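You operate a simulated robot arm through the tools that you are given. There is no shell and no other tool. Be economical: measure what you need, move in short steps, check, and stop when the job is done.

You run a simulated two-armed robot. Do the job below in one go: nothing can be reset, and whatever is moved stays where it is left.

JOB
Ram two layers of soil into the mould, 4 blows each.
Fine: one pull of the portion lever drops a layer, only with the rammer parked up; each blow falls freely from a hand's width; park the rammer at the end.
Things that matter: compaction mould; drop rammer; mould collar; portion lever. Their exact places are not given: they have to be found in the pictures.

Only the result counts: the job must be done as asked and must still hold three seconds after the hand-in. Knocking over, shifting, dropping, spilling or breaking anything else fails it.

ROBOT AND FRAMES
Two 7-joint arms with two-finger parallel grippers on one trunk, on a base that drives. Base frame: it is fixed to the floor where the robot stands at the start and does not move with it; the origin is under the middle of the robot, x ahead of it, y to its left, z up; the surface under the hand at the start is at about z = 760. Lengths are in mm, angles in degrees, forces in N, time in s.
The left shoulder is at the start at [50, 177, 1204], the right one opposite. With the tool pointing down near the work surface each hand reaches from about 100 to 680 mm from the robot's upright axis, wherever it stands, measured 20 degrees to its own side. Places, roughly: compaction mould [500, -300, 900]; drop rammer [400, -300, 1100]; portion lever [600, -200, 1000]. Payload 3.43 kg a hand.
Tool frame (each hand has its own): the origin (TCP) lies between the finger pads and is the grasp point; the fingertips stand 34 mm ahead of it; z points along the fingers, y is the line along which they close. Largest opening 128 mm; finger width 24, thickness 12; the body of the gripper, 48 by 130 mm, starts 96 mm behind the TCP.
Orientation is told as [roll, pitch, yaw] about the base's x, y, z axes, in that order, counted from this pose: with the fingers straight down and closing along the base's y, the tool's x points along the base's -x, its y along +y and its z along -z.

CONTROLS
- The arms move only by the tool play_rows. It takes "left_series", "right_series" or both (then of equal length, played together; a hand with none holds still); each is one flat list of numbers, 6 for each row, row after row: the shift along the tool's x, y, z in m, then the turn, a rotation vector about the tool's x, y, z in degrees. In form: [x, y, z, ax, ay, az, x, y, z, ax, ay, az, ...]. A call has 1 to 8 rows; each row shifts and turns the commanded pose from where the row before left it, along the tool's axes as they then stand. "left_fingers" and "right_fingers" are, for a hand that has rows, the finger opening in m, from 0 to 0.128, set as the call begins (left out, the last holds). Rows are played at 5 a second. More than 50 mm and 8.6 degrees between two rows, or a gripper value outside its range, and nothing of the call is played. Where a pose cannot be reached the arm comes as near as it can. A force on the tool above 40 N (or 10 N above the force at the start of the call, whichever is more), or a blocked arm, ends the call early, and 0.2 s more pass. Each finger travels about 108 mm/s and halts on what it meets, pressing with about 35 N; the grip force reading is that of the motor and also rises with nothing between the fingers. The clock runs only during rows and for 0.2 s after the last one: add rows that do not move to give the fingers time. The reply holds the time, the measured pose of the TCP, the force on the tool along the base axes, the opening and the grip force, in the units named above and with some noise, with the torque about the TCP (base axes, N m) and any sound that the robot's microphone picked up.
- Cameras (640 x 400 px; columns grow to the right, rows downward): "scene" is now at [131.2, -38, 1377.2]; the picture's right is [-0.43, -0.90, 0.00], its down [-0.52, 0.25, -0.82] and it looks along [0.73, -0.35, -0.58] (base axes); focal length 272 px, centre (320, 200). "left" rides on the left gripper at [76, 11, -160] in its tool frame; the picture's right is [-0.15, 0.99, 0.00], its down [-0.88, -0.13, -0.46] and it looks along [-0.45, -0.07, 0.89] (tool axes); focal length 234 px, centre (320, 200). "right" rides on the right gripper at [76, -11, -160] in its tool frame; the picture's right is [0.15, 0.99, 0.00], its down [-0.88, 0.13, -0.46] and it looks along [-0.45, 0.07, 0.89] (tool axes); focal length 234 px, centre (320, 200).
- grab_frame(camera): a new picture of that camera. The clock stands still meanwhile.
- slide_trunk(by): slides the trunk up (or, below 0, down) by that many mm; the arms and the scene camera ride with it, the base frame stays. It gives what a move gives, with no picture.
- steer(legs): drives the robot by 1 to 6 legs, each [ahead, turn to the left] in mm and degrees, along the robot's own axes; the way and the turn of a leg run together, so that a leg with both is an arc; at most 1500 mm and 180 degrees a leg. The arms and the cameras ride along, it lands a little off, and it stops where it bumps. It gives what a move gives.
- head_to(pan, tilt): turns the head with the scene camera to pan (to the left, within 80 degrees either way) and tilt (down, from -29 to 69), counted from straight ahead of the robot. It gives what a move gives.
- point_at(camera, pixels): for up to 12 pixels [column, row] of the newest picture of that camera ("zoom" is the newest enlarged one), the place [x, y, z] in the base frame of the surface seen there, good to about 2 mm, but the place of the scene camera against the robot may be out by one fixed shift of up to 25 mm in any direction. The clock stands still meanwhile.
- zoom(camera, box): a new picture of the part [left, top, right, bottom] of that camera's present view, enlarged. The clock stands still meanwhile.
- job_done(): hands the job in; it is judged then, once.

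Keep the steps short. Do not move on a guess: measure, check each grasp and each placing, and mend mistakes. In all there are 80 turns and 62 pictures (those below and enlarged ones count). Leave the grippers open and the arms clear of the work at the hand-in unless told otherwise, and finish with a single line.

The tools are called after "Request:" by a JSON object that holds its "method" and its "body". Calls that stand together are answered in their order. play_rows: Moves the arms, as the interface text tells. Its arguments: {"type":"object","properties":{"left_series":{"type":"array"},"left_fingers":{"type":"number"},"right_series":{"type":"array"},"right_fingers":{"type":"number"}},"required":[]} The other tools are called the same way: slide_trunk (by) slides the trunk up or down; steer (legs) drives the base; head_to (pan, tilt) turns the head that bears the scene camera; grab_frame (camera) takes a picture; point_at (camera, pixels) gives the place of the surface under pixels of a picture; zoom (camera, box) takes an enlarged picture of a part of a camera's view; job_done () hands the job in.

At the start:

```text
time_s: 0.0
left_eef_pos: [370.8, -32.3, 1148.4]
left_ee_rot: [0.1, 0.0, -0.1]
left_wrist_force: [-0.6, 0.7, 0.9]
left_ft_torque: [-0.02, -0.02, 0.04]
left_finger_gap: 127.9
left_finger_force: 0.0
right_eef_pos: [402.8, -391.2, 998.6]
right_ee_rot: [0.0, 0.0, 0.0]
right_wrist_force: [-0.3, -0.6, -0.9]
right_ft_torque: [0.01, 0.0, 0.0]
right_finger_gap: 128.1
right_finger_force: 0.0
trunk travel left (down, up): [-375.0, 26.0]
robot x, y, heading: [-1.9, 0.0, -0.1]
head pan, tilt: [-25.7, 35.3]
```

scene: 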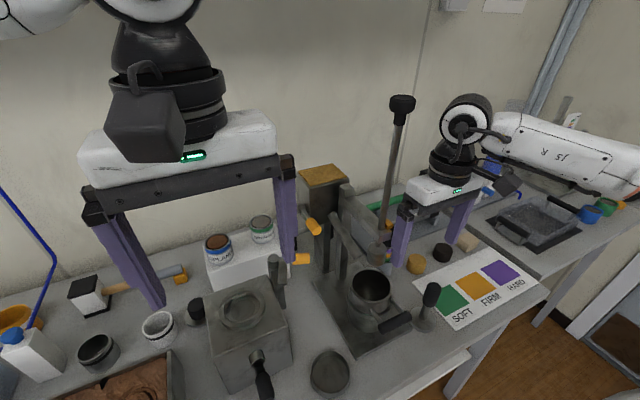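
right: 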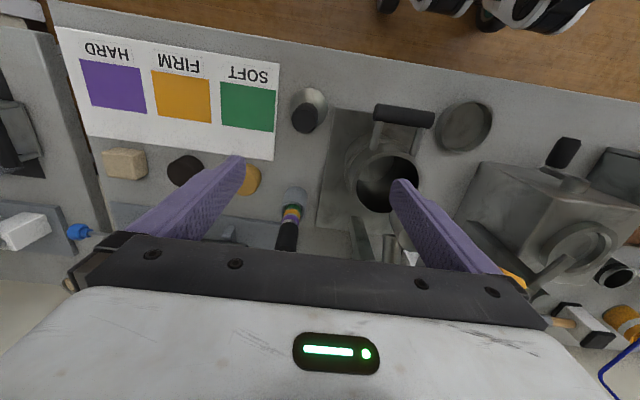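
left: 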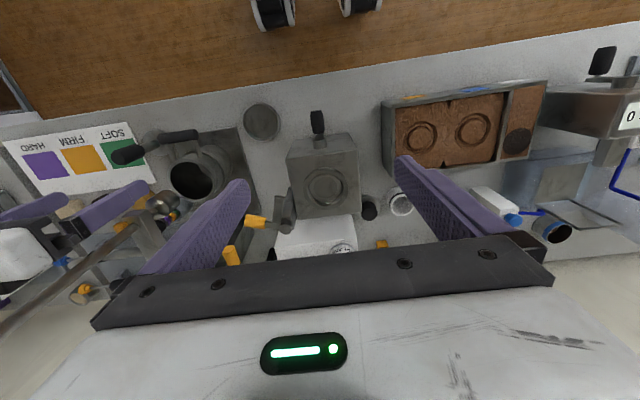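

The scene shows the mould at about (370,290), a tall rod with a black knob (402,105) and some orange handles near (312,225) and (300,258). I'll enlarge this part to work out the mechanism.

Request:
{"method": "zoom", "body": {"camera": "scene", "box": [250, 80, 490, 370]}}

Request:
{"method": "zoom", "body": {"camera": "right", "box": [250, 60, 540, 300]}}

Request:
{"method": "zoom", "body": {"camera": "left", "box": [0, 100, 300, 310]}}

```text
1.38 times, centred on (370, 225) of scene
```

zoom: 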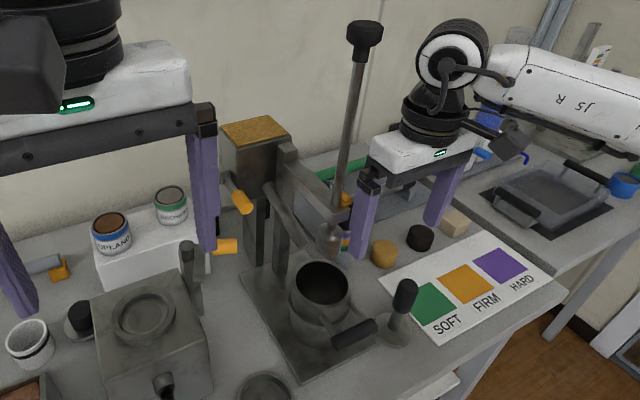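

```text
1.67 times, centred on (395, 180) of right
```

zoom: 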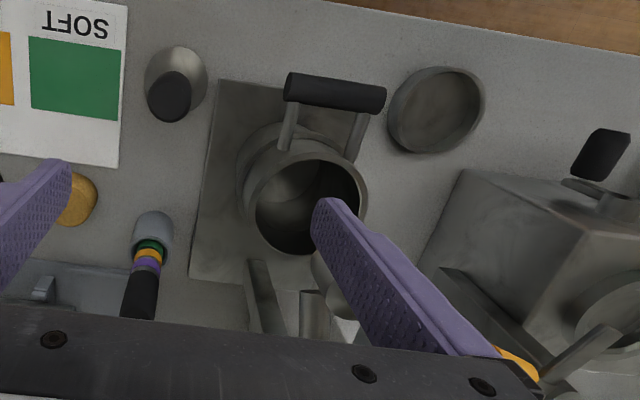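

```text
1.90 times, centred on (150, 205) of left
```

zoom: 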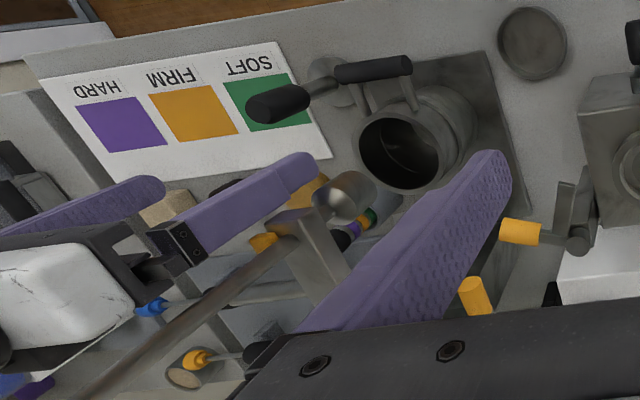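

I see a rod with a black knob, guided in a bracket with an orange part, and two orange grips on the post. I'll measure these points, using scene pixels.

Request:
{"method": "point_at", "body": {"camera": "scene", "pixels": [[402, 103], [392, 180], [379, 228], [370, 285], [313, 226], [301, 259], [322, 175], [352, 285], [389, 282], [405, 322], [432, 293], [345, 200]]}}

Request:
{"method": "point_at", "body": {"camera": "left", "pixels": [[162, 200], [195, 175], [230, 256], [255, 221], [140, 213], [272, 215], [130, 155], [215, 160], [172, 135], [125, 213], [60, 275], [225, 195]]}}

```text
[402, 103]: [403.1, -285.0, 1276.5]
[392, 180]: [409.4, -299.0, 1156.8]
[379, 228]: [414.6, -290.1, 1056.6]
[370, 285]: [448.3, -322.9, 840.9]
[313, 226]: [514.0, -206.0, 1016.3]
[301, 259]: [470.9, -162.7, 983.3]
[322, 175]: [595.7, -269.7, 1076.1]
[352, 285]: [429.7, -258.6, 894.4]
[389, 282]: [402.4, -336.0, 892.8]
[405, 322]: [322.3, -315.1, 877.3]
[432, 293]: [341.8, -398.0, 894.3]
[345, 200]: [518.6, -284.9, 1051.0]
```

```text
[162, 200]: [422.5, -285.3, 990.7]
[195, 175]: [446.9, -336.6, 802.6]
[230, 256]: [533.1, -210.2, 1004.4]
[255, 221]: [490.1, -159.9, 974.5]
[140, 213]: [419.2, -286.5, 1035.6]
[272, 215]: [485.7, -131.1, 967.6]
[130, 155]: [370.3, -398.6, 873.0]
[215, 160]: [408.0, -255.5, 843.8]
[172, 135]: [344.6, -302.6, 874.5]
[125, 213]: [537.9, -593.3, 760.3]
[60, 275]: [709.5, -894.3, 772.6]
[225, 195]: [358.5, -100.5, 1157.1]
```

The rod stands above the mould, at about (420,-290). Both arms block the view, so I'll move them outward.

Request:
{"method": "play_rows", "body": {"left_series": [0, 0.04, 0, 0, 0, 0, 0, 0.04, 0, 0, 0, 0, 0, 0.04, 0, 0, 0, 0, 0, 0.04, 0, 0, 0, 0, 0, 0.04, 0, 0, 0, 0], "right_series": [0, -0.03, -0.02, 0, 0, 0, 0, -0.03, -0.02, 0, 0, 0, 0, -0.03, -0.02, 0, 0, 0, 0, -0.03, -0.02, 0, 0, 0, 0, -0.03, -0.02, 0, 0, 0]}}

Request:
{"method": "grab_frame", "body": {"camera": "scene"}}

Request:
{"method": "zoom", "body": {"camera": "scene", "box": [270, 160, 450, 350]}}

```text
time_s: 1.2
left_eef_pos: [369.6, 169.7, 1150.6]
left_ee_rot: [-0.1, -0.2, 0.0]
left_wrist_force: [0.0, 0.8, -0.5]
left_ft_torque: [0.0, -0.01, 0.0]
left_finger_gap: 128.1
left_finger_force: 0.1
right_eef_pos: [397.1, -527.1, 1099.4]
right_ee_rot: [0.0, -0.2, -0.1]
right_wrist_force: [0.0, 0.0, 0.1]
right_ft_torque: [-0.01, -0.04, 0.01]
right_finger_gap: 127.8
right_finger_force: 0.1
right hand out of reach, approached as far as the arm can: row 5
trunk travel left (down, up): [-375.0, 26.0]
robot x, y, heading: [1.1, -2.7, -0.0]
head pan, tilt: [-25.7, 35.3]
```

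```text
55 pictures are left
```

scene: 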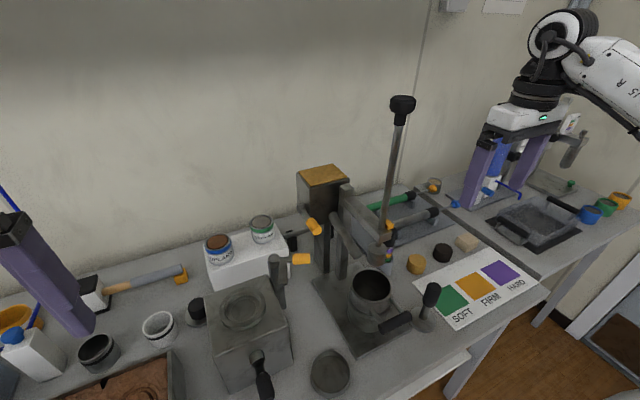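

```text
2.11 times, centred on (360, 255) of scene
```

zoom: 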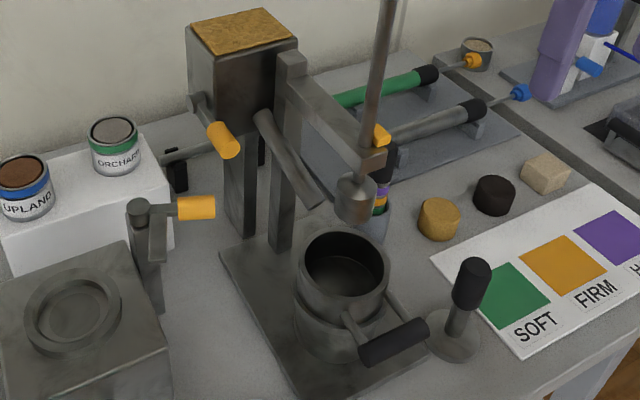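

The mechanism is now clear: a hopper with an orange lever, a guide bracket, a rod and foot, and a collar on the mould. I'll look closer at the guide's orange catch, near (388,226), and at the lever.

Request:
{"method": "zoom", "body": {"camera": "scene", "box": [355, 190, 415, 260]}}

Request:
{"method": "zoom", "body": {"camera": "scene", "box": [285, 160, 355, 290]}}

Request:
{"method": "grab_frame", "body": {"camera": "right"}}

```text
5.71 times, centred on (385, 225) of scene
```

zoom: 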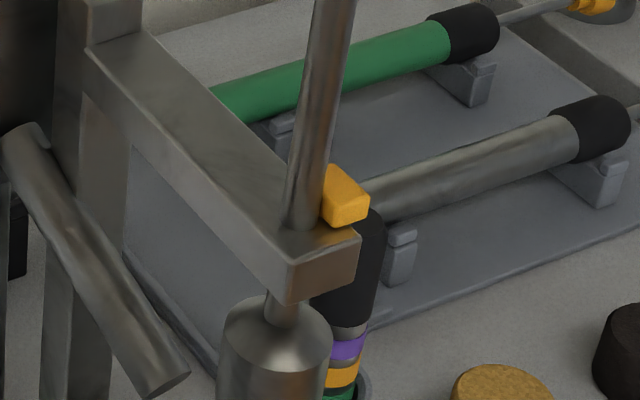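

```text
3.08 times, centred on (320, 225) of scene
```

zoom: 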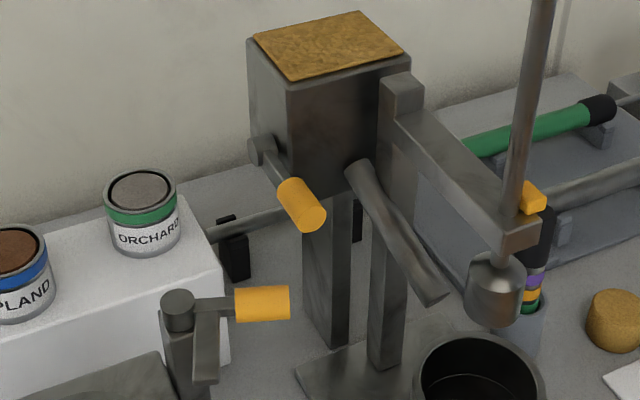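

```text
51 pictures are left
```

right: 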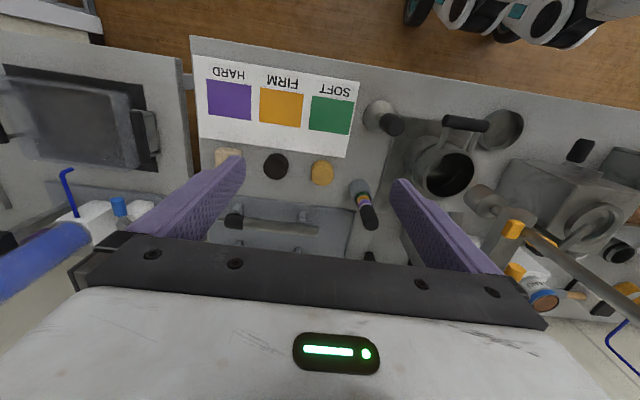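

Request:
{"method": "zoom", "body": {"camera": "right", "box": [450, 180, 590, 270]}}

Request:
{"method": "point_at", "body": {"camera": "right", "pixels": [[512, 229], [505, 240], [485, 200], [530, 232], [450, 175], [467, 125], [432, 175], [515, 270], [580, 263], [470, 168], [420, 180], [445, 150]]}}

Request:
{"method": "point_at", "body": {"camera": "scene", "pixels": [[389, 224], [402, 97], [402, 112], [399, 118], [396, 150], [392, 190], [385, 226], [376, 255], [313, 226], [289, 209], [360, 270], [371, 300]]}}

```text
4.44 times, centred on (520, 225) of right
```

zoom: 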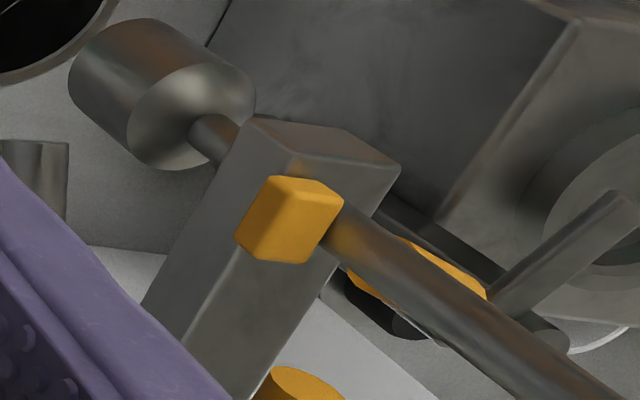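

```text
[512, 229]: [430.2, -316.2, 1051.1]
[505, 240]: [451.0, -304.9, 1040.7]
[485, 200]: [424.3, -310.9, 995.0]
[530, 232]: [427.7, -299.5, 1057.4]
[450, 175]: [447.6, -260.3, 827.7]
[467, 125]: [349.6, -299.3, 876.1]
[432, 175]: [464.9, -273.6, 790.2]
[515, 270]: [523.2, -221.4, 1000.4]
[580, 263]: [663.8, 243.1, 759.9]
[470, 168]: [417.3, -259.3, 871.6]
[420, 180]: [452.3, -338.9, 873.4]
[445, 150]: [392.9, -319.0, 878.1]
```

```text
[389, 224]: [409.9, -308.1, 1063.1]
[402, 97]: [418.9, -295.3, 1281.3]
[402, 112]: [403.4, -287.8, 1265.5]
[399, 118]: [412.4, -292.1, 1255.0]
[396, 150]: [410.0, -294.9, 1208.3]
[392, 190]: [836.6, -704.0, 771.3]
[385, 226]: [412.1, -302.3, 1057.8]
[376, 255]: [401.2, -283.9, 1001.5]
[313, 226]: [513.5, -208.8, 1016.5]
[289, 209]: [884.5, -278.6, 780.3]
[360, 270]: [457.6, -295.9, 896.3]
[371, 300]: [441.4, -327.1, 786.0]
```

The rod axis is near (430,-300), and the scene camera is off by about (+16,-6,-11). The orange catch sits at (430,-316,1051). Next I'll measure the lever's pivot, arm and grip.

Request:
{"method": "point_at", "body": {"camera": "scene", "pixels": [[302, 208], [308, 215], [310, 220], [317, 231], [320, 229], [314, 219], [297, 184], [335, 184], [312, 202], [336, 215], [353, 250], [301, 259]]}}

Request:
{"method": "grab_frame", "body": {"camera": "left"}}

```text
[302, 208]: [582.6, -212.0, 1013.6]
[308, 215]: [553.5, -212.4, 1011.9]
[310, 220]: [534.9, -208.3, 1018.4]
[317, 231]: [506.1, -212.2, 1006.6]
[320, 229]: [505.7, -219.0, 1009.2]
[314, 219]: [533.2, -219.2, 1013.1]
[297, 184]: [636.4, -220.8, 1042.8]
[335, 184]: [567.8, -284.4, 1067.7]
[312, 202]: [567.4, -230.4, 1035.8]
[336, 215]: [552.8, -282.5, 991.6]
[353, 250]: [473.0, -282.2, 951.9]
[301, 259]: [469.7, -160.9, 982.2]
```

```text
49 pictures are left
```

left: 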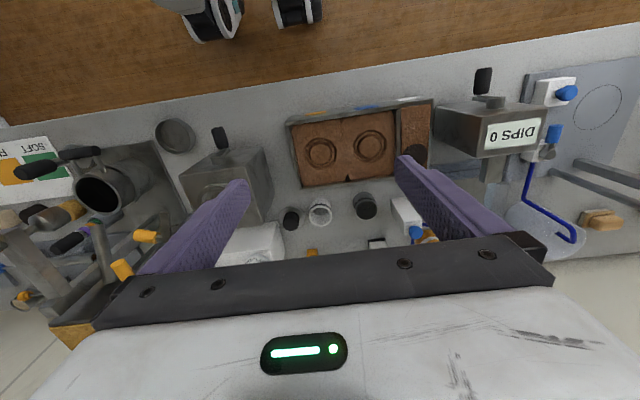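

The lever pivots near (598,-215,1000). Its arm points at me along -x, with the orange grip around x 520–555, so a pull is a downward swing. The left hand can reach it without crossing the rod, so I'll bring it toward a point above the lever with its fingers narrowed.

Request:
{"method": "play_rows", "body": {"left_series": [-0.015, -0.045, 0, 0, 0, 0, -0.015, -0.045, 0, 0, 0, 0, -0.015, -0.045, 0, 0, 0, 0, -0.015, -0.045, 0, 0, 0, 0, -0.015, -0.045, 0, 0, 0, 0, -0.015, -0.045, 0, 0, 0, 0, -0.015, -0.045, 0, 0, 0, 0, -0.015, -0.045, 0, 0, 0, 0], "left_fingers": 0.06}}

Request:
{"method": "grab_frame", "body": {"camera": "left"}}

```text
time_s: 3.2
left_eef_pos: [497.5, -104.5, 1146.8]
left_ee_rot: [-0.9, 0.8, 4.1]
left_wrist_force: [1.0, -0.2, 0.3]
left_ft_torque: [0.01, 0.0, 0.0]
left_finger_gap: 59.9
left_finger_force: 0.0
left hand out of reach, approached as far as the arm can: row 7, 8
right_eef_pos: [397.6, -526.1, 1097.8]
right_ee_rot: [0.1, 0.0, -0.2]
right_wrist_force: [0.2, 0.5, -0.3]
right_ft_torque: [-0.03, 0.02, 0.0]
right_finger_gap: 128.0
right_finger_force: 0.1
trunk travel left (down, up): [-375.0, 26.0]
robot x, y, heading: [-0.3, 3.1, -0.0]
head pan, tilt: [-25.7, 35.3]
stopped in row 8 (left hand): the arm was blocked; the commanded pose is now the measured one
```

```text
48 pictures are left
```

left: 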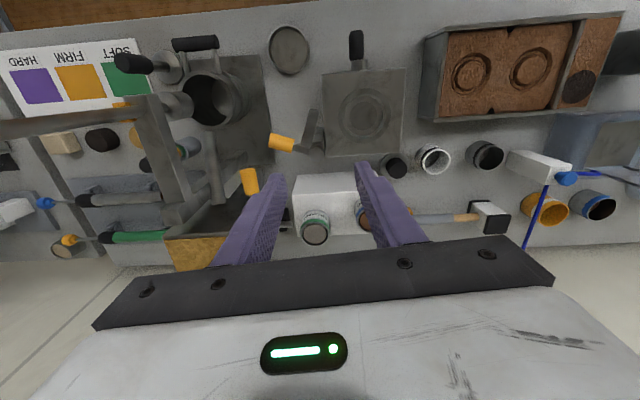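

The left hand stopped short at (497,-104) because it's out of reach. I'll pull it back, then turn the base to the right so both arms face the press.

Request:
{"method": "play_rows", "body": {"left_series": [0.015, 0.045, 0, 0, 0, 0, 0.015, 0.045, 0, 0, 0, 0, 0.015, 0.045, 0, 0, 0, 0, 0.015, 0.045, 0, 0, 0, 0, 0.015, 0.045, 0, 0, 0, 0, 0.02, 0.045, 0, 0, 0, 0, 0.02, 0.02, 0, 0, 0, -4], "right_series": [0.02, 0.01, 0, 0, 0, 0, 0.02, 0.01, 0, 0, 0, 0, 0.02, 0.01, 0, 0, 0, 0, 0.02, 0.01, 0, 0, 0, 0, 0.02, 0, 0, 0, 0, 0, 0, 0, 0, 0, 0, 0, 0, 0, 0, 0, 0, 0]}}

Request:
{"method": "steer", "body": {"legs": [[0, -28]]}}

Request:
{"method": "head_to", "body": {"pan": -5, "tilt": 35}}

Request:
{"method": "grab_frame", "body": {"camera": "scene"}}

```text
time_s: 4.8
left_eef_pos: [361.7, 176.0, 1145.7]
left_ee_rot: [-0.7, 0.9, 7.6]
left_wrist_force: [-0.4, 0.2, 0.2]
left_ft_torque: [0.03, -0.03, -0.01]
left_finger_gap: 60.4
left_finger_force: 0.1
right_eef_pos: [298.9, -486.7, 1096.9]
right_ee_rot: [0.1, 0.0, -0.2]
right_wrist_force: [-0.3, 0.0, 1.0]
right_ft_torque: [-0.01, 0.01, -0.01]
right_finger_gap: 127.9
right_finger_force: 0.0
trunk travel left (down, up): [-375.0, 26.0]
robot x, y, heading: [-1.5, 3.1, 0.1]
head pan, tilt: [-25.7, 35.3]
```

```text
time_s: 6.6
left_eef_pos: [402.3, -19.8, 1145.4]
left_ee_rot: [-0.7, 0.9, -20.7]
left_wrist_force: [-0.6, 0.1, -0.2]
left_ft_torque: [-0.01, 0.0, -0.02]
left_finger_gap: 60.0
left_finger_force: 0.0
right_eef_pos: [30.9, -571.7, 1095.8]
right_ee_rot: [0.0, -0.1, -28.6]
right_wrist_force: [-0.5, -0.8, 0.7]
right_ft_torque: [0.02, -0.02, -0.02]
right_finger_gap: 128.0
right_finger_force: 0.1
trunk travel left (down, up): [-375.0, 26.0]
robot x, y, heading: [-1.3, -0.4, -28.7]
head pan, tilt: [-25.7, 35.3]
```

```text
time_s: 7.5
left_eef_pos: [402.9, -18.4, 1144.9]
left_ee_rot: [-0.7, 0.9, -20.7]
left_wrist_force: [-0.3, 0.6, 0.2]
left_ft_torque: [0.0, 0.0, -0.02]
left_finger_gap: 60.3
left_finger_force: 0.1
right_eef_pos: [30.8, -570.4, 1096.8]
right_ee_rot: [0.0, 0.1, -28.6]
right_wrist_force: [-0.5, 0.0, 0.5]
right_ft_torque: [0.01, 0.01, 0.0]
right_finger_gap: 128.1
right_finger_force: 0.1
trunk travel left (down, up): [-375.0, 26.0]
robot x, y, heading: [1.8, 1.8, -28.5]
head pan, tilt: [-5.0, 35.0]
```

```text
47 pictures are left
```

scene: 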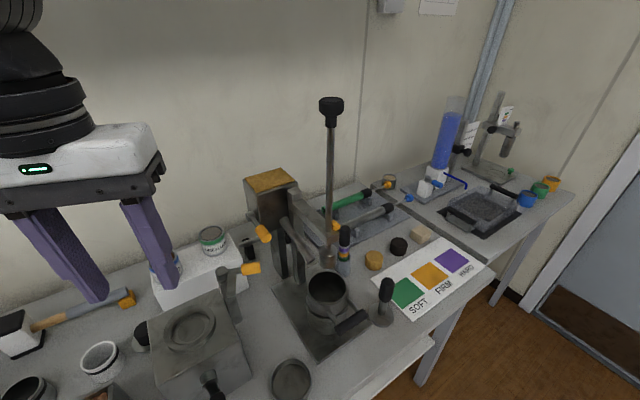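

The base has turned by about -28.5°. The left hand is at (403,-18,1145) with yaw -20.7. I'll straighten it to yaw 0 and move toward (500,-180,1145).

Request:
{"method": "play_rows", "body": {"left_series": [0, 0, 0, 0, 0, -6.9, 0, 0, 0, 0, 0, -6.9, 0, 0, 0, 0, 0, -6.9, -0.0195, -0.032, 0, 0, 0, 0, -0.0195, -0.032, 0, 0, 0, 0, -0.0195, -0.032, 0, 0, 0, 0, -0.0195, -0.032, 0, 0, 0, 0, -0.0195, -0.032, 0, 0, 0, 0], "left_fingers": 0.06}}

Request:
{"method": "grab_frame", "body": {"camera": "left"}}

```text
time_s: 9.2
left_eef_pos: [500.0, -179.7, 1144.7]
left_ee_rot: [-0.1, 0.9, 0.0]
left_wrist_force: [-0.3, -0.3, -0.3]
left_ft_torque: [-0.03, -0.02, 0.01]
left_finger_gap: 59.9
left_finger_force: 0.1
right_eef_pos: [31.6, -572.0, 1096.3]
right_ee_rot: [0.1, 0.1, -28.6]
right_wrist_force: [0.1, -1.3, 0.0]
right_ft_torque: [-0.04, 0.04, 0.02]
right_finger_gap: 128.0
right_finger_force: 0.1
trunk travel left (down, up): [-375.0, 26.0]
robot x, y, heading: [0.7, -0.6, -28.5]
head pan, tilt: [-5.0, 35.0]
```

```text
46 pictures are left
```

left: 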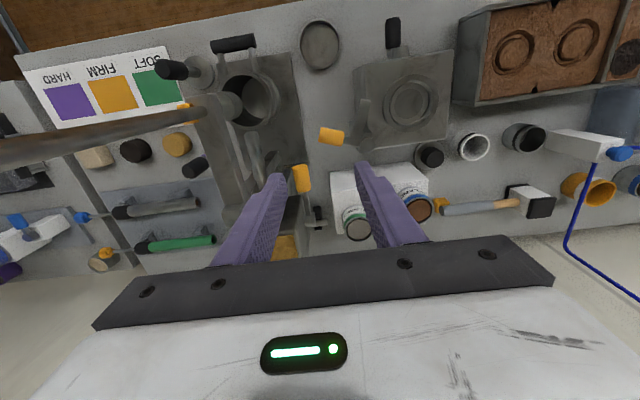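

Request:
{"method": "point_at", "body": {"camera": "left", "pixels": [[294, 170], [306, 169], [300, 178], [297, 187], [310, 189], [304, 183], [331, 136], [245, 95], [180, 115], [170, 120], [285, 245], [200, 150]]}}

Request:
{"method": "zoom", "body": {"camera": "left", "box": [180, 70, 360, 270]}}

```text
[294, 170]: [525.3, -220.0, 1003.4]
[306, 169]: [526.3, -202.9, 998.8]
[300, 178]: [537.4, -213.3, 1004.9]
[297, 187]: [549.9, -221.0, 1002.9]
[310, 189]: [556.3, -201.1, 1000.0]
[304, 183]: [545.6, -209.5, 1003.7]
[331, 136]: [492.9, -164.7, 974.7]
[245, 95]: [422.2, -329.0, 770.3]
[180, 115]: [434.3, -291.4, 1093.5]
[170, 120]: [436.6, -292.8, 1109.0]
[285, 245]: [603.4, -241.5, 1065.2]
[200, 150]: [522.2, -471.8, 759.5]
```

```text
2.00 times, centred on (270, 170) of left
```

zoom: 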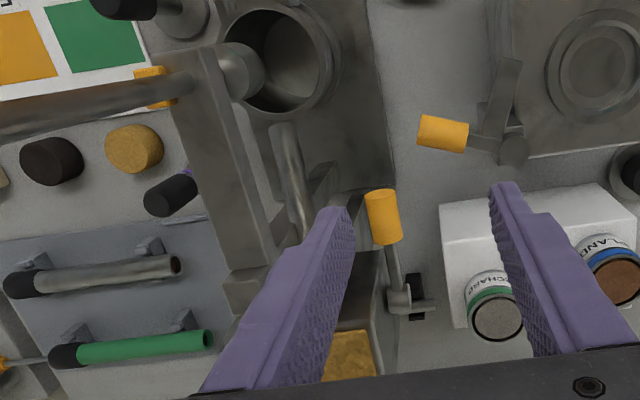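

The grip's centre is at about (541,-211,994), with radius 11, and it's clear of the spout. I'll move above it and descend to z 1012.

Request:
{"method": "play_rows", "body": {"left_series": [-0.019, -0.016, 0, 0, 0, 0, -0.018, -0.0155, 0, 0, 0, 0, 0, 0, 0.03, 0, 0, 0, 0, 0, 0.03, 0, 0, 0, 0, 0, 0.03, 0, 0, 0, 0, 0, 0, 0, 0, 0]}}

Request:
{"method": "grab_frame", "body": {"camera": "left"}}

```text
time_s: 10.7
left_eef_pos: [534.5, -209.3, 1055.8]
left_ee_rot: [-0.5, 1.0, 0.0]
left_wrist_force: [0.4, -0.3, -0.3]
left_ft_torque: [-0.03, 0.04, 0.04]
left_finger_gap: 60.3
left_finger_force: 0.1
right_eef_pos: [32.0, -572.2, 1096.8]
right_ee_rot: [0.0, 0.0, -28.6]
right_wrist_force: [0.1, 0.7, 0.3]
right_ft_torque: [0.01, 0.0, 0.01]
right_finger_gap: 128.0
right_finger_force: 0.1
trunk travel left (down, up): [-375.0, 26.0]
robot x, y, heading: [2.2, -0.3, -28.2]
head pan, tilt: [-5.0, 35.0]
```

```text
44 pictures are left
```

left: 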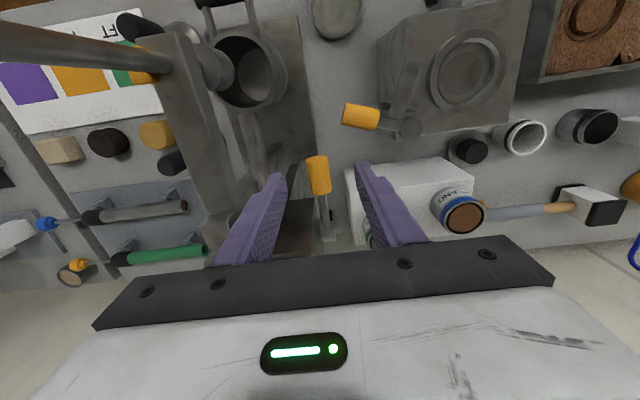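

The grip at (318,175) lies between the fingers. I'll go down 44 mm and close on it.

Request:
{"method": "play_rows", "body": {"left_series": [0, 0, 0.022, 0, 0, 0, 0, 0, 0.022, 0, 0, 0]}}

Request:
{"method": "play_rows", "body": {"left_series": [0, 0, 0, 0, 0, 0, 0, 0, 0, 0, 0, 0, 0, 0, 0, 0, 0, 0], "left_fingers": 0}}

Request:
{"method": "grab_frame", "body": {"camera": "left"}}

```text
time_s: 11.2
left_eef_pos: [534.5, -208.7, 1010.6]
left_ee_rot: [-0.4, 0.9, 0.0]
left_wrist_force: [0.5, 0.3, 1.0]
left_ft_torque: [0.0, -0.02, -0.01]
left_finger_gap: 59.8
left_finger_force: 0.1
right_eef_pos: [31.5, -570.4, 1097.5]
right_ee_rot: [0.1, 0.0, -28.6]
right_wrist_force: [-0.2, -0.1, -0.2]
right_ft_torque: [0.02, 0.0, -0.03]
right_finger_gap: 128.0
right_finger_force: 0.1
trunk travel left (down, up): [-375.0, 26.0]
robot x, y, heading: [-2.2, 0.4, -28.4]
head pan, tilt: [-5.0, 35.0]
```

```text
time_s: 12.1
left_eef_pos: [534.8, -212.5, 1010.1]
left_ee_rot: [-0.6, 1.0, -0.2]
left_wrist_force: [3.8, -13.7, 0.1]
left_ft_torque: [-0.29, -0.21, 0.07]
left_finger_gap: 21.2
left_finger_force: 45.1
right_eef_pos: [31.3, -571.8, 1095.8]
right_ee_rot: [0.0, 0.1, -28.6]
right_wrist_force: [0.4, -0.1, 1.1]
right_ft_torque: [-0.02, 0.0, 0.0]
right_finger_gap: 128.1
right_finger_force: 0.1
trunk travel left (down, up): [-375.0, 26.0]
robot x, y, heading: [-1.6, 3.7, -28.6]
head pan, tilt: [-5.0, 35.0]
```

```text
43 pictures are left
```

left: 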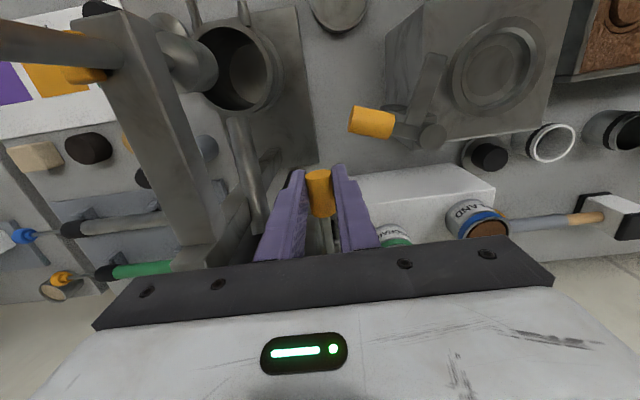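

It's gripped, with a gap of 21 mm. I'll ease the 4 mm sideways offset and start the swing downward, watching the force.

Request:
{"method": "play_rows", "body": {"left_series": [0, -0.004, 0, 0, 0, 0, 0, 0, 0.006, 0, 0, 0, -0.001, 0, 0.006, 0, 0, 0]}}

```text
time_s: 12.8
left_eef_pos: [534.6, -212.5, 1000.6]
left_ee_rot: [-0.3, 0.9, 0.2]
left_wrist_force: [2.3, 3.0, 18.0]
left_ft_torque: [0.11, -1.31, -0.14]
left_finger_gap: 21.6
left_finger_force: 44.9
right_eef_pos: [30.4, -570.8, 1096.5]
right_ee_rot: [0.0, -0.1, -28.6]
right_wrist_force: [0.7, -0.3, 0.1]
right_ft_torque: [-0.01, -0.01, 0.05]
right_finger_gap: 127.8
right_finger_force: 0.0
trunk travel left (down, up): [-375.0, 26.0]
robot x, y, heading: [-0.3, 1.1, -28.6]
head pan, tilt: [-5.0, 35.0]
```

Resistance is 18 N with a torque about y, because the grip can't turn in the pads. I'll rotate the hand with the lever around its pivot.

Request:
{"method": "play_rows", "body": {"left_series": [0.0024, 0, 0.0002, 0, -8, 0, 0.0018, 0, 0.0089, 0, -8, 0, 0.0018, 0, 0.0089, 0, -8, 0]}}

Request:
{"method": "grab_frame", "body": {"camera": "scene"}}

```text
time_s: 13.7
left_eef_pos: [534.1, -213.1, 977.9]
left_ee_rot: [-0.2, -22.7, 0.4]
left_wrist_force: [10.3, 8.6, -13.1]
left_ft_torque: [0.18, 1.26, -0.08]
left_finger_gap: 21.3
left_finger_force: 45.2
right_eef_pos: [35.0, -571.0, 1095.6]
right_ee_rot: [-0.1, 0.1, -28.5]
right_wrist_force: [0.3, 1.3, -0.7]
right_ft_torque: [-0.01, -0.02, 0.01]
right_finger_gap: 127.9
right_finger_force: 0.1
trunk travel left (down, up): [-375.0, 26.0]
robot x, y, heading: [0.7, -2.4, -28.4]
head pan, tilt: [-5.0, 35.0]
```

```text
42 pictures are left
```

scene: 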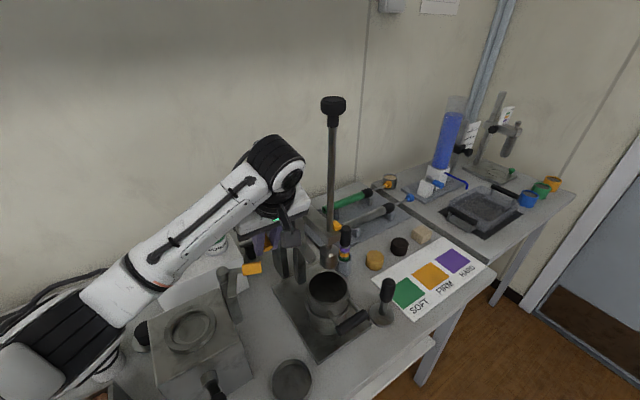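

Request:
{"method": "zoom", "body": {"camera": "scene", "box": [230, 200, 370, 330]}}

Request:
{"method": "grab_frame", "body": {"camera": "left"}}

```text
3.08 times, centred on (300, 265) of scene
```

zoom: 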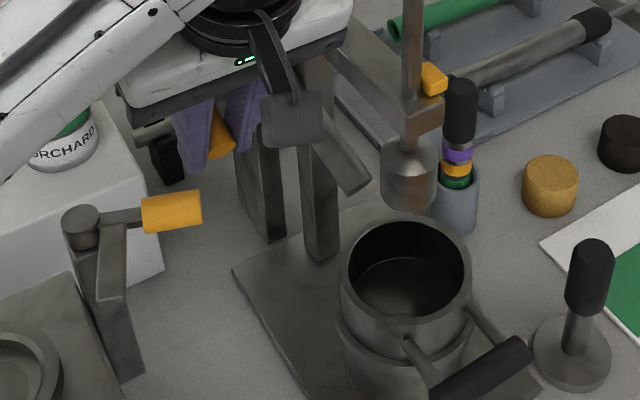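

```text
40 pictures are left
```

left: 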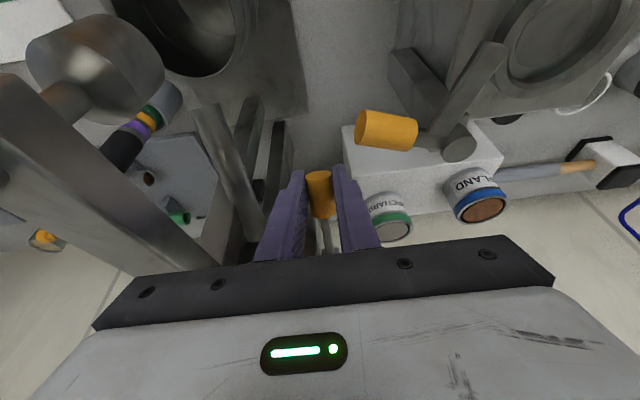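

The lever is following at about 23° and the mould is still empty. I'll carry on along the arc and listen for the release.

Request:
{"method": "play_rows", "body": {"left_series": [0, 0, 0.009, 0, -6, 0, 0, 0, 0.009, 0, -6, 0]}}

```text
time_s: 14.2
left_eef_pos: [539.1, -212.7, 963.4]
left_ee_rot: [-0.4, -34.7, 0.4]
left_wrist_force: [-6.2, 16.2, -4.0]
left_ft_torque: [0.16, 1.45, 0.03]
left_finger_gap: 21.2
left_finger_force: 44.9
right_eef_pos: [32.2, -569.8, 1098.2]
right_ee_rot: [-0.1, 0.1, -28.7]
right_wrist_force: [0.4, -0.4, -0.8]
right_ft_torque: [-0.02, 0.02, -0.01]
right_finger_gap: 128.2
right_finger_force: 0.2
trunk travel left (down, up): [-375.0, 26.0]
robot x, y, heading: [-1.8, 4.0, -28.5]
head pan, tilt: [-5.0, 35.0]
```

Request:
{"method": "play_rows", "body": {"left_series": [0, 0.003, 0.009, 0, -6, 0, 0, 0, 0.009, 0, -6, 0]}}

Request:
{"method": "grab_frame", "body": {"camera": "left"}}

```text
time_s: 14.8
left_eef_pos: [542.5, -212.1, 959.4]
left_ee_rot: [-0.9, -45.0, 0.4]
left_wrist_force: [-18.9, 13.2, 16.6]
left_ft_torque: [0.39, 0.23, 0.18]
left_finger_gap: 21.1
left_finger_force: 44.9
right_eef_pos: [26.9, -569.3, 1098.8]
right_ee_rot: [0.0, -0.2, -28.6]
right_wrist_force: [0.0, 0.1, 1.3]
right_ft_torque: [-0.03, 0.0, -0.04]
right_finger_gap: 128.0
right_finger_force: 0.0
trunk travel left (down, up): [-375.0, 26.0]
robot x, y, heading: [0.3, 1.6, -28.3]
head pan, tilt: [-5.0, 35.0]
stopped in row 2 (left hand): the force on the tool passed its limit at 43 N (the readings are from after the stop); the commanded pose is now the measured one
```

```text
39 pictures are left
```

left: 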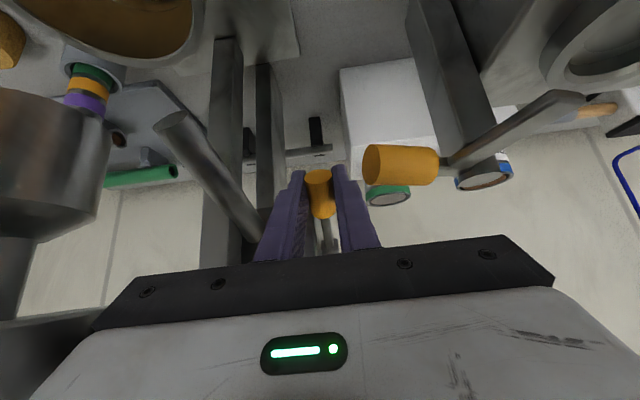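

The lever hit its end stop at about 43°, and brown soil now shows in the mould. I'll bring the lever back up along the same arc.

Request:
{"method": "play_rows", "body": {"left_series": [0, 0, -0.009, 0, 6, 0, -0.001, 0, -0.009, 0, 7, 0, -0.001, 0, -0.009, 0, 7, 0]}}

Request:
{"method": "play_rows", "body": {"left_series": [-0.002, 0, -0.0088, 0, 8, 0, -0.002, 0, -0.0088, 0, 8, 0]}}

```text
time_s: 15.6
left_eef_pos: [534.3, -211.6, 981.3]
left_ee_rot: [-0.9, -25.6, 0.4]
left_wrist_force: [17.4, 5.2, 22.7]
left_ft_torque: [0.1, -1.36, -0.31]
left_finger_gap: 21.3
left_finger_force: 45.0
right_eef_pos: [30.0, -569.1, 1097.9]
right_ee_rot: [-0.1, -0.1, -28.5]
right_wrist_force: [0.7, -0.1, -0.2]
right_ft_torque: [0.0, 0.02, -0.02]
right_finger_gap: 128.1
right_finger_force: 0.1
trunk travel left (down, up): [-375.0, 26.0]
robot x, y, heading: [1.3, 2.3, -28.6]
head pan, tilt: [-5.0, 35.0]
```

```text
time_s: 16.2
left_eef_pos: [532.2, -212.1, 994.9]
left_ee_rot: [-0.6, -9.4, 0.2]
left_wrist_force: [22.2, -0.8, 17.0]
left_ft_torque: [0.06, -1.27, -0.04]
left_finger_gap: 21.4
left_finger_force: 45.1
right_eef_pos: [30.8, -569.8, 1096.6]
right_ee_rot: [0.0, 0.0, -28.5]
right_wrist_force: [-0.3, -0.3, -0.3]
right_ft_torque: [0.0, -0.02, 0.03]
right_finger_gap: 127.9
right_finger_force: 0.2
trunk travel left (down, up): [-375.0, 26.0]
robot x, y, heading: [0.8, -0.2, -28.6]
head pan, tilt: [-5.0, 35.0]
```

Request:
{"method": "play_rows", "body": {"left_series": [-0.004, 0, -0.008, 0, 5, 0, -0.001, 0, -0.008, 0, 4, 0]}}

Request:
{"method": "play_rows", "body": {"left_series": [0, 0, 0, 0, 0, 0, 0, 0, 0, 0, 0, 0], "left_fingers": 0.06}}

Request:
{"method": "grab_frame", "body": {"camera": "left"}}

```text
time_s: 16.8
left_eef_pos: [532.4, -212.0, 1004.2]
left_ee_rot: [0.0, 0.5, -0.2]
left_wrist_force: [14.2, -3.5, -12.0]
left_ft_torque: [0.17, -1.17, 0.13]
left_finger_gap: 21.3
left_finger_force: 45.3
right_eef_pos: [32.4, -571.3, 1094.9]
right_ee_rot: [0.0, 0.0, -28.6]
right_wrist_force: [0.4, -0.2, 0.1]
right_ft_torque: [0.02, -0.01, 0.01]
right_finger_gap: 128.0
right_finger_force: 0.1
trunk travel left (down, up): [-375.0, 26.0]
robot x, y, heading: [-0.6, -2.1, -28.6]
head pan, tilt: [-5.0, 35.0]
```

```text
time_s: 17.4
left_eef_pos: [529.8, -213.3, 1010.9]
left_ee_rot: [-0.4, 0.4, -0.4]
left_wrist_force: [0.1, -0.2, 0.0]
left_ft_torque: [-0.01, -0.02, 0.0]
left_finger_gap: 60.0
left_finger_force: 0.0
right_eef_pos: [29.8, -570.3, 1097.0]
right_ee_rot: [-0.1, 0.0, -28.6]
right_wrist_force: [0.1, 0.0, 0.1]
right_ft_torque: [0.03, 0.03, -0.02]
right_finger_gap: 128.0
right_finger_force: 0.0
trunk travel left (down, up): [-375.0, 26.0]
robot x, y, heading: [-0.8, -0.6, -28.7]
head pan, tilt: [-5.0, 35.0]
```

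```text
38 pictures are left
```

left: 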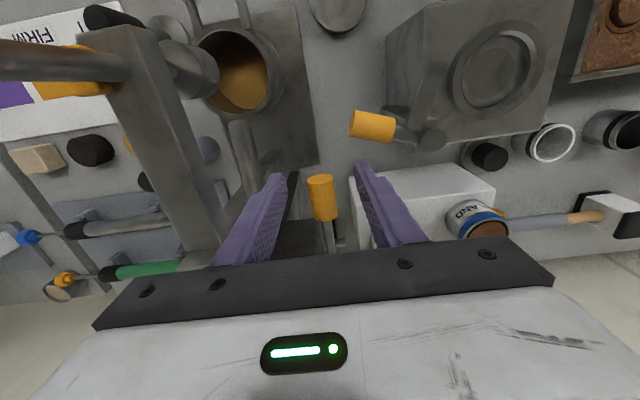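

The soil layer is in and the lever is back up. I'll measure the soil surface and then withdraw the left hand upward and to the left.

Request:
{"method": "point_at", "body": {"camera": "left", "pixels": [[235, 75], [250, 90], [225, 60], [240, 100], [265, 60], [320, 183], [75, 85], [190, 70], [180, 45], [122, 70], [270, 100], [212, 40]]}}

Request:
{"method": "play_rows", "body": {"left_series": [0, 0, -0.045, 0, 0, 0, 0, 0, -0.045, 0, 0, 0, 0, 0, -0.045, 0, 0, 0, 0.02, 0.045, 0, 0, 0, 0, 0.02, 0.045, 0, 0, 0, 0, 0.02, 0.045, 0, 0, 0, 0, 0.02, 0.045, 0, 0, 0, 0]}}

Request:
{"method": "zoom", "body": {"camera": "scene", "box": [230, 80, 400, 360]}}

```text
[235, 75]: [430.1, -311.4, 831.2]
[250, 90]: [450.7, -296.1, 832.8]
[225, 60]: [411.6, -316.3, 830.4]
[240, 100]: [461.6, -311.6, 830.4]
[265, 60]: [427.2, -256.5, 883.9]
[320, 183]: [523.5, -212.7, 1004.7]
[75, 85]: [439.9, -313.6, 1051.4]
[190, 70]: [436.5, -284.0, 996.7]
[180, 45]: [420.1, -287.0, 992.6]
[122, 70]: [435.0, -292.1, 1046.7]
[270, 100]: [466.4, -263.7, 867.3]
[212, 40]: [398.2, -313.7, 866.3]
```

```text
time_s: 19.0
left_eef_pos: [451.1, -28.6, 1145.1]
left_ee_rot: [-0.5, 0.3, -0.3]
left_wrist_force: [-0.2, 1.2, 1.0]
left_ft_torque: [-0.03, -0.04, -0.03]
left_finger_gap: 59.9
left_finger_force: 0.1
right_eef_pos: [30.1, -569.0, 1097.2]
right_ee_rot: [-0.1, 0.0, -28.6]
right_wrist_force: [0.1, 0.8, 0.2]
right_ft_torque: [0.01, 0.0, 0.0]
right_finger_gap: 128.2
right_finger_force: 0.1
trunk travel left (down, up): [-375.0, 26.0]
robot x, y, heading: [-3.0, -0.8, -28.4]
head pan, tilt: [-5.0, 35.0]
```

```text
1.43 times, centred on (315, 220) of scene
```

zoom: 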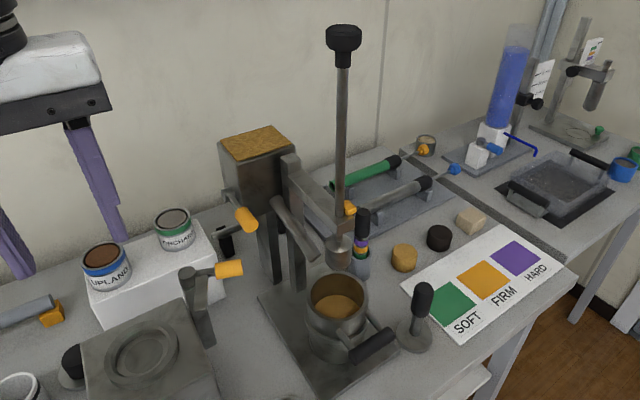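

The soil surface is at z≈831, and the rod axis is about (431,-300) with the knob top near z 1270. I'll grip the knob from above with the right hand so it can fall freely. First I'll raise that hand.

Request:
{"method": "play_rows", "body": {"right_series": [-0.012, 0.02, -0.03, 0, 0, 0, -0.012, 0.02, -0.03, 0, 0, 0, -0.012, 0.02, -0.03, 0, 0, 0, -0.012, 0.02, -0.03, 0, 0, 0, -0.012, 0.02, -0.03, 0, 0, 0, -0.012, 0.02, -0.03, 0, 0, 0, -0.012, 0.02, -0.03, 0, 0, 0, -0.012, 0.02, -0.03, 0, 0, 0], "right_fingers": 0.09}}

Request:
{"method": "grab_frame", "body": {"camera": "right"}}

```text
time_s: 20.8
left_eef_pos: [452.2, -29.6, 1146.5]
left_ee_rot: [-0.5, 0.3, -0.3]
left_wrist_force: [0.1, -0.1, 0.0]
left_ft_torque: [0.01, 0.01, 0.01]
left_finger_gap: 59.9
left_finger_force: 0.0
right_eef_pos: [190.5, -475.9, 1336.6]
right_ee_rot: [0.0, 0.0, -28.5]
right_wrist_force: [0.8, 0.2, 0.0]
right_ft_torque: [0.01, 0.01, 0.01]
right_finger_gap: 89.9
right_finger_force: 0.0
right hand out of reach, approached as far as the arm can: row 1
trunk travel left (down, up): [-375.0, 26.0]
robot x, y, heading: [-0.4, 1.4, -28.2]
head pan, tilt: [-5.0, 35.0]
```

```text
36 pictures are left
```

right: 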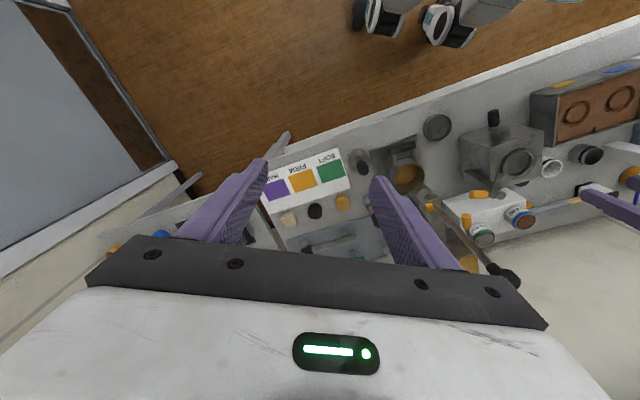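

The hand is at z 1337, above the knob at (508,275). I'll move over the knob, stopping 40 mm short so I can measure.

Request:
{"method": "play_rows", "body": {"right_series": [-0.02, 0.038, -0.002, 0, 0, 0, -0.02, 0.038, -0.002, 0, 0, 0, -0.02, 0.038, -0.002, 0, 0, 0, -0.02, 0.038, -0.002, 0, 0, 0, -0.02, 0.038, -0.002, 0, 0, 0]}}

Request:
{"method": "grab_frame", "body": {"camera": "right"}}

```text
time_s: 22.0
left_eef_pos: [452.0, -30.9, 1147.3]
left_ee_rot: [-0.5, 0.2, -0.3]
left_wrist_force: [-0.2, 0.1, 0.6]
left_ft_torque: [0.04, 0.01, -0.01]
left_finger_gap: 60.2
left_finger_force: 0.0
right_eef_pos: [287.0, -382.0, 1286.5]
right_ee_rot: [0.2, 0.0, -28.6]
right_wrist_force: [0.2, 0.3, 0.5]
right_ft_torque: [-0.01, -0.02, 0.01]
right_finger_gap: 90.0
right_finger_force: 0.0
right hand out of reach, approached as far as the arm can: row 2, 3, 4, 5
trunk travel left (down, up): [-375.0, 26.0]
robot x, y, heading: [0.5, 1.6, -28.5]
head pan, tilt: [-5.0, 35.0]
```

```text
35 pictures are left
```

right: 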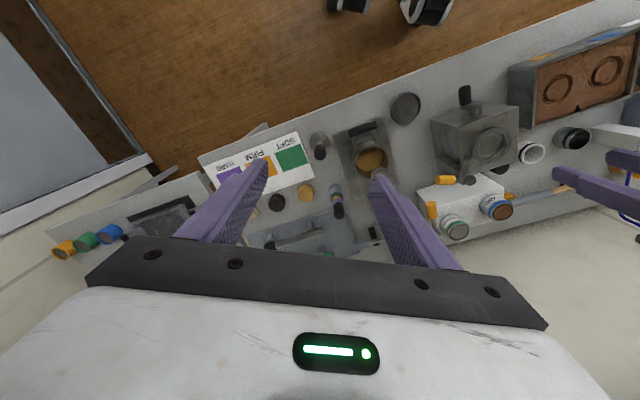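

With the tool pointing straight down, the arm runs out of reach at that height. I'll tilt the hand forward about 48° while sliding left, staying behind the knob, and grip the knob from my side.

Request:
{"method": "play_rows", "body": {"right_series": [0.01, 0.02, 0, 0, -8, 0, 0.005, 0.02, 0, 0, -8, 0, 0, 0.02, 0, 0, -8, 0, 0, 0.02, 0, 0, -8, 0, 0, 0.02, 0, 0, -8, 0, 0, 0.02, 0, 0, -8, 0]}}

Request:
{"method": "grab_frame", "body": {"camera": "right"}}

```text
time_s: 23.4
left_eef_pos: [453.3, -29.3, 1146.2]
left_ee_rot: [-0.5, 0.4, -0.3]
left_wrist_force: [0.0, -0.3, 0.4]
left_ft_torque: [0.02, 0.01, 0.01]
left_finger_gap: 60.1
left_finger_force: 0.1
right_eef_pos: [325.7, -291.5, 1292.6]
right_ee_rot: [0.0, -48.1, -28.6]
right_wrist_force: [0.2, 0.4, -0.3]
right_ft_torque: [0.03, 0.0, 0.0]
right_finger_gap: 89.9
right_finger_force: 0.0
right hand out of reach, approached as far as the arm can: row 5, 6
trunk travel left (down, up): [-375.0, 26.0]
robot x, y, heading: [-2.5, 1.9, -28.5]
head pan, tilt: [-5.0, 35.0]
```

```text
34 pictures are left
```

right: 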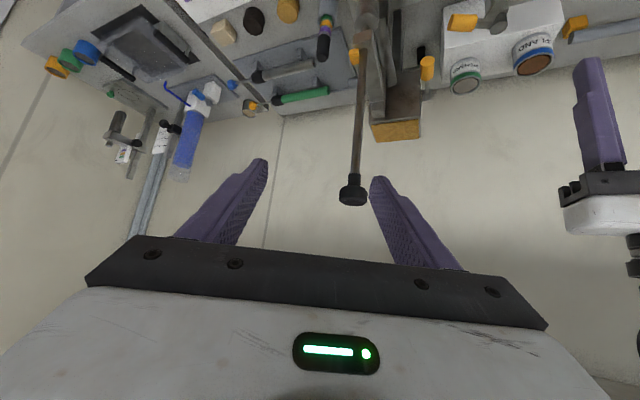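

Now I see the knob at (353,192). I'll measure it.

Request:
{"method": "point_at", "body": {"camera": "right", "pixels": [[353, 178], [342, 192], [365, 192], [353, 195], [353, 203], [357, 165], [360, 120], [364, 80]]}}

Request:
{"method": "zoom", "body": {"camera": "right", "box": [310, 0, 410, 220]}}

```text
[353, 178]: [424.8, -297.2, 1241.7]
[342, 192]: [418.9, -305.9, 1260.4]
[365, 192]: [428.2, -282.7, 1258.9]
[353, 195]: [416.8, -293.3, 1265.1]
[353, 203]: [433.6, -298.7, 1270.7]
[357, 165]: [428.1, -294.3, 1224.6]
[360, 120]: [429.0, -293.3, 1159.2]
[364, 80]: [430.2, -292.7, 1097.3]
```

```text
1.82 times, centred on (360, 110) of right
```

zoom: 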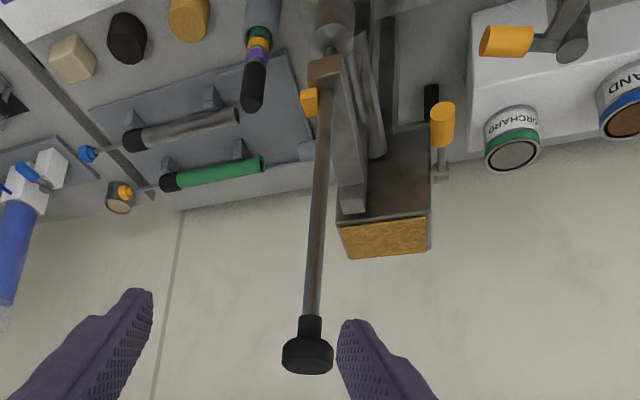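

The knob disc is about 30 mm wide, centred near (433,-298), with z running from 1252 to 1270. I'll centre sideways first.

Request:
{"method": "play_rows", "body": {"right_series": [0, 0.023, 0, 0, 0, 0, 0, 0.0225, 0, 0, 0, 0]}}

```text
time_s: 24.0
left_eef_pos: [451.9, -30.1, 1145.9]
left_ee_rot: [-0.6, 0.3, -0.3]
left_wrist_force: [0.3, -0.4, -0.9]
left_ft_torque: [0.01, 0.04, -0.01]
left_finger_gap: 59.7
left_finger_force: 0.1
right_eef_pos: [326.3, -291.7, 1293.2]
right_ee_rot: [0.1, -47.9, -28.6]
right_wrist_force: [-0.6, 0.2, -0.4]
right_ft_torque: [-0.04, 0.03, 0.02]
right_finger_gap: 90.0
right_finger_force: 0.2
right hand out of reach, approached as far as the arm can: row 1, 2
trunk travel left (down, up): [-375.0, 26.0]
robot x, y, heading: [1.2, 1.8, -28.5]
head pan, tilt: [-5.0, 35.0]
```

The arm can't go left in this pose, probably because the wrist is too high. I'll tilt the hand to near-horizontal, which lowers the wrist.

Request:
{"method": "play_rows", "body": {"right_series": [0, 0, 0, 0, -8, 0, 0, 0, 0, 0, -8, 0, 0, 0, 0, 0, -8, 0, 0, 0.01, 0, 0, -8, 0, 0, 0.02, 0, 0, 0, 0]}}

```text
time_s: 25.2
left_eef_pos: [453.5, -30.3, 1146.6]
left_ee_rot: [-0.4, 0.3, -0.3]
left_wrist_force: [-0.4, -0.2, -0.6]
left_ft_torque: [-0.03, 0.03, -0.02]
left_finger_gap: 60.1
left_finger_force: 0.1
right_eef_pos: [319.1, -296.7, 1292.8]
right_ee_rot: [0.0, -80.1, -28.6]
right_wrist_force: [0.3, -0.2, -0.7]
right_ft_torque: [0.03, 0.01, -0.01]
right_finger_gap: 90.0
right_finger_force: 0.1
right hand out of reach, approached as far as the arm can: row 4, 5
trunk travel left (down, up): [-375.0, 26.0]
robot x, y, heading: [-0.0, 2.0, -28.4]
head pan, tilt: [-5.0, 35.0]
```

Still limited to the left, since the wrist is close to the shoulder. I'll yaw the hand left so it points along +x, which shifts the wrist to the right.

Request:
{"method": "play_rows", "body": {"right_series": [0, -0.01, 0, -8, 0, 0, 0, 0, 0, -8, 0, 0, 0, 0, 0, -8, 0, 0, 0, 0.02, 0, 0, 0, 0]}}

```text
time_s: 26.2
left_eef_pos: [453.2, -27.7, 1146.4]
left_ee_rot: [-0.6, 0.3, -0.3]
left_wrist_force: [-0.2, 0.0, 0.7]
left_ft_torque: [-0.02, -0.02, 0.01]
left_finger_gap: 60.3
left_finger_force: 0.2
right_eef_pos: [335.6, -284.3, 1309.0]
right_ee_rot: [23.1, -80.0, -27.6]
right_wrist_force: [0.6, 0.5, -0.8]
right_ft_torque: [-0.01, -0.01, -0.06]
right_finger_gap: 89.9
right_finger_force: 0.0
right hand out of reach, approached as far as the arm can: row 1, 2
trunk travel left (down, up): [-375.0, 26.0]
robot x, y, heading: [2.7, 0.4, -28.5]
head pan, tilt: [-5.0, 35.0]
```

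The fingers now point along (0.98,-0.07,-0.16), with TCP (336,-284,1309). I'll lower to knob height behind the knob, then check.

Request:
{"method": "play_rows", "body": {"right_series": [0.016, -0.0045, 0, 0, 0, 0, 0.016, -0.0045, 0, 0, 0, 0, 0, 0, 0, 0, 0, 0]}}

Request:
{"method": "grab_frame", "body": {"camera": "right"}}

Request:
{"method": "grab_frame", "body": {"camera": "scene"}}

```text
time_s: 27.0
left_eef_pos: [452.1, -29.7, 1145.4]
left_ee_rot: [-0.5, 0.2, -0.3]
left_wrist_force: [-0.4, -0.4, -0.9]
left_ft_torque: [-0.01, 0.01, 0.03]
left_finger_gap: 60.3
left_finger_force: 0.1
right_eef_pos: [347.3, -297.7, 1291.3]
right_ee_rot: [23.8, -80.0, -28.3]
right_wrist_force: [1.0, -0.3, -0.3]
right_ft_torque: [0.04, 0.03, 0.0]
right_finger_gap: 89.8
right_finger_force: 0.1
right hand out of reach, approached as far as the arm can: row 1, 2
trunk travel left (down, up): [-375.0, 26.0]
robot x, y, heading: [1.7, -3.9, -28.5]
head pan, tilt: [-5.0, 35.0]
```

```text
32 pictures are left
```

right: 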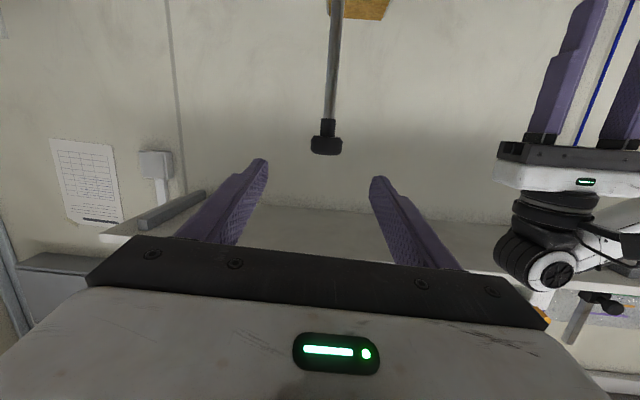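

```text
31 pictures are left
```

scene: 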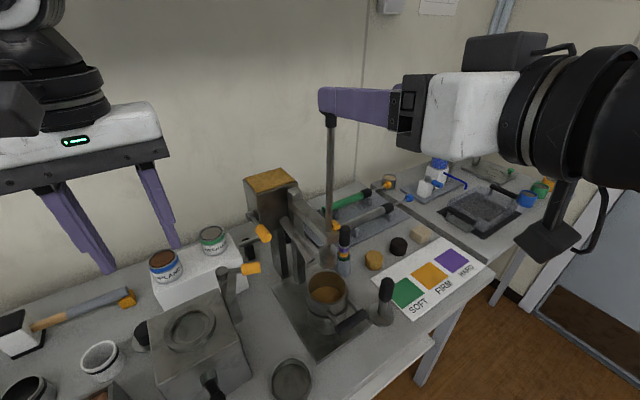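

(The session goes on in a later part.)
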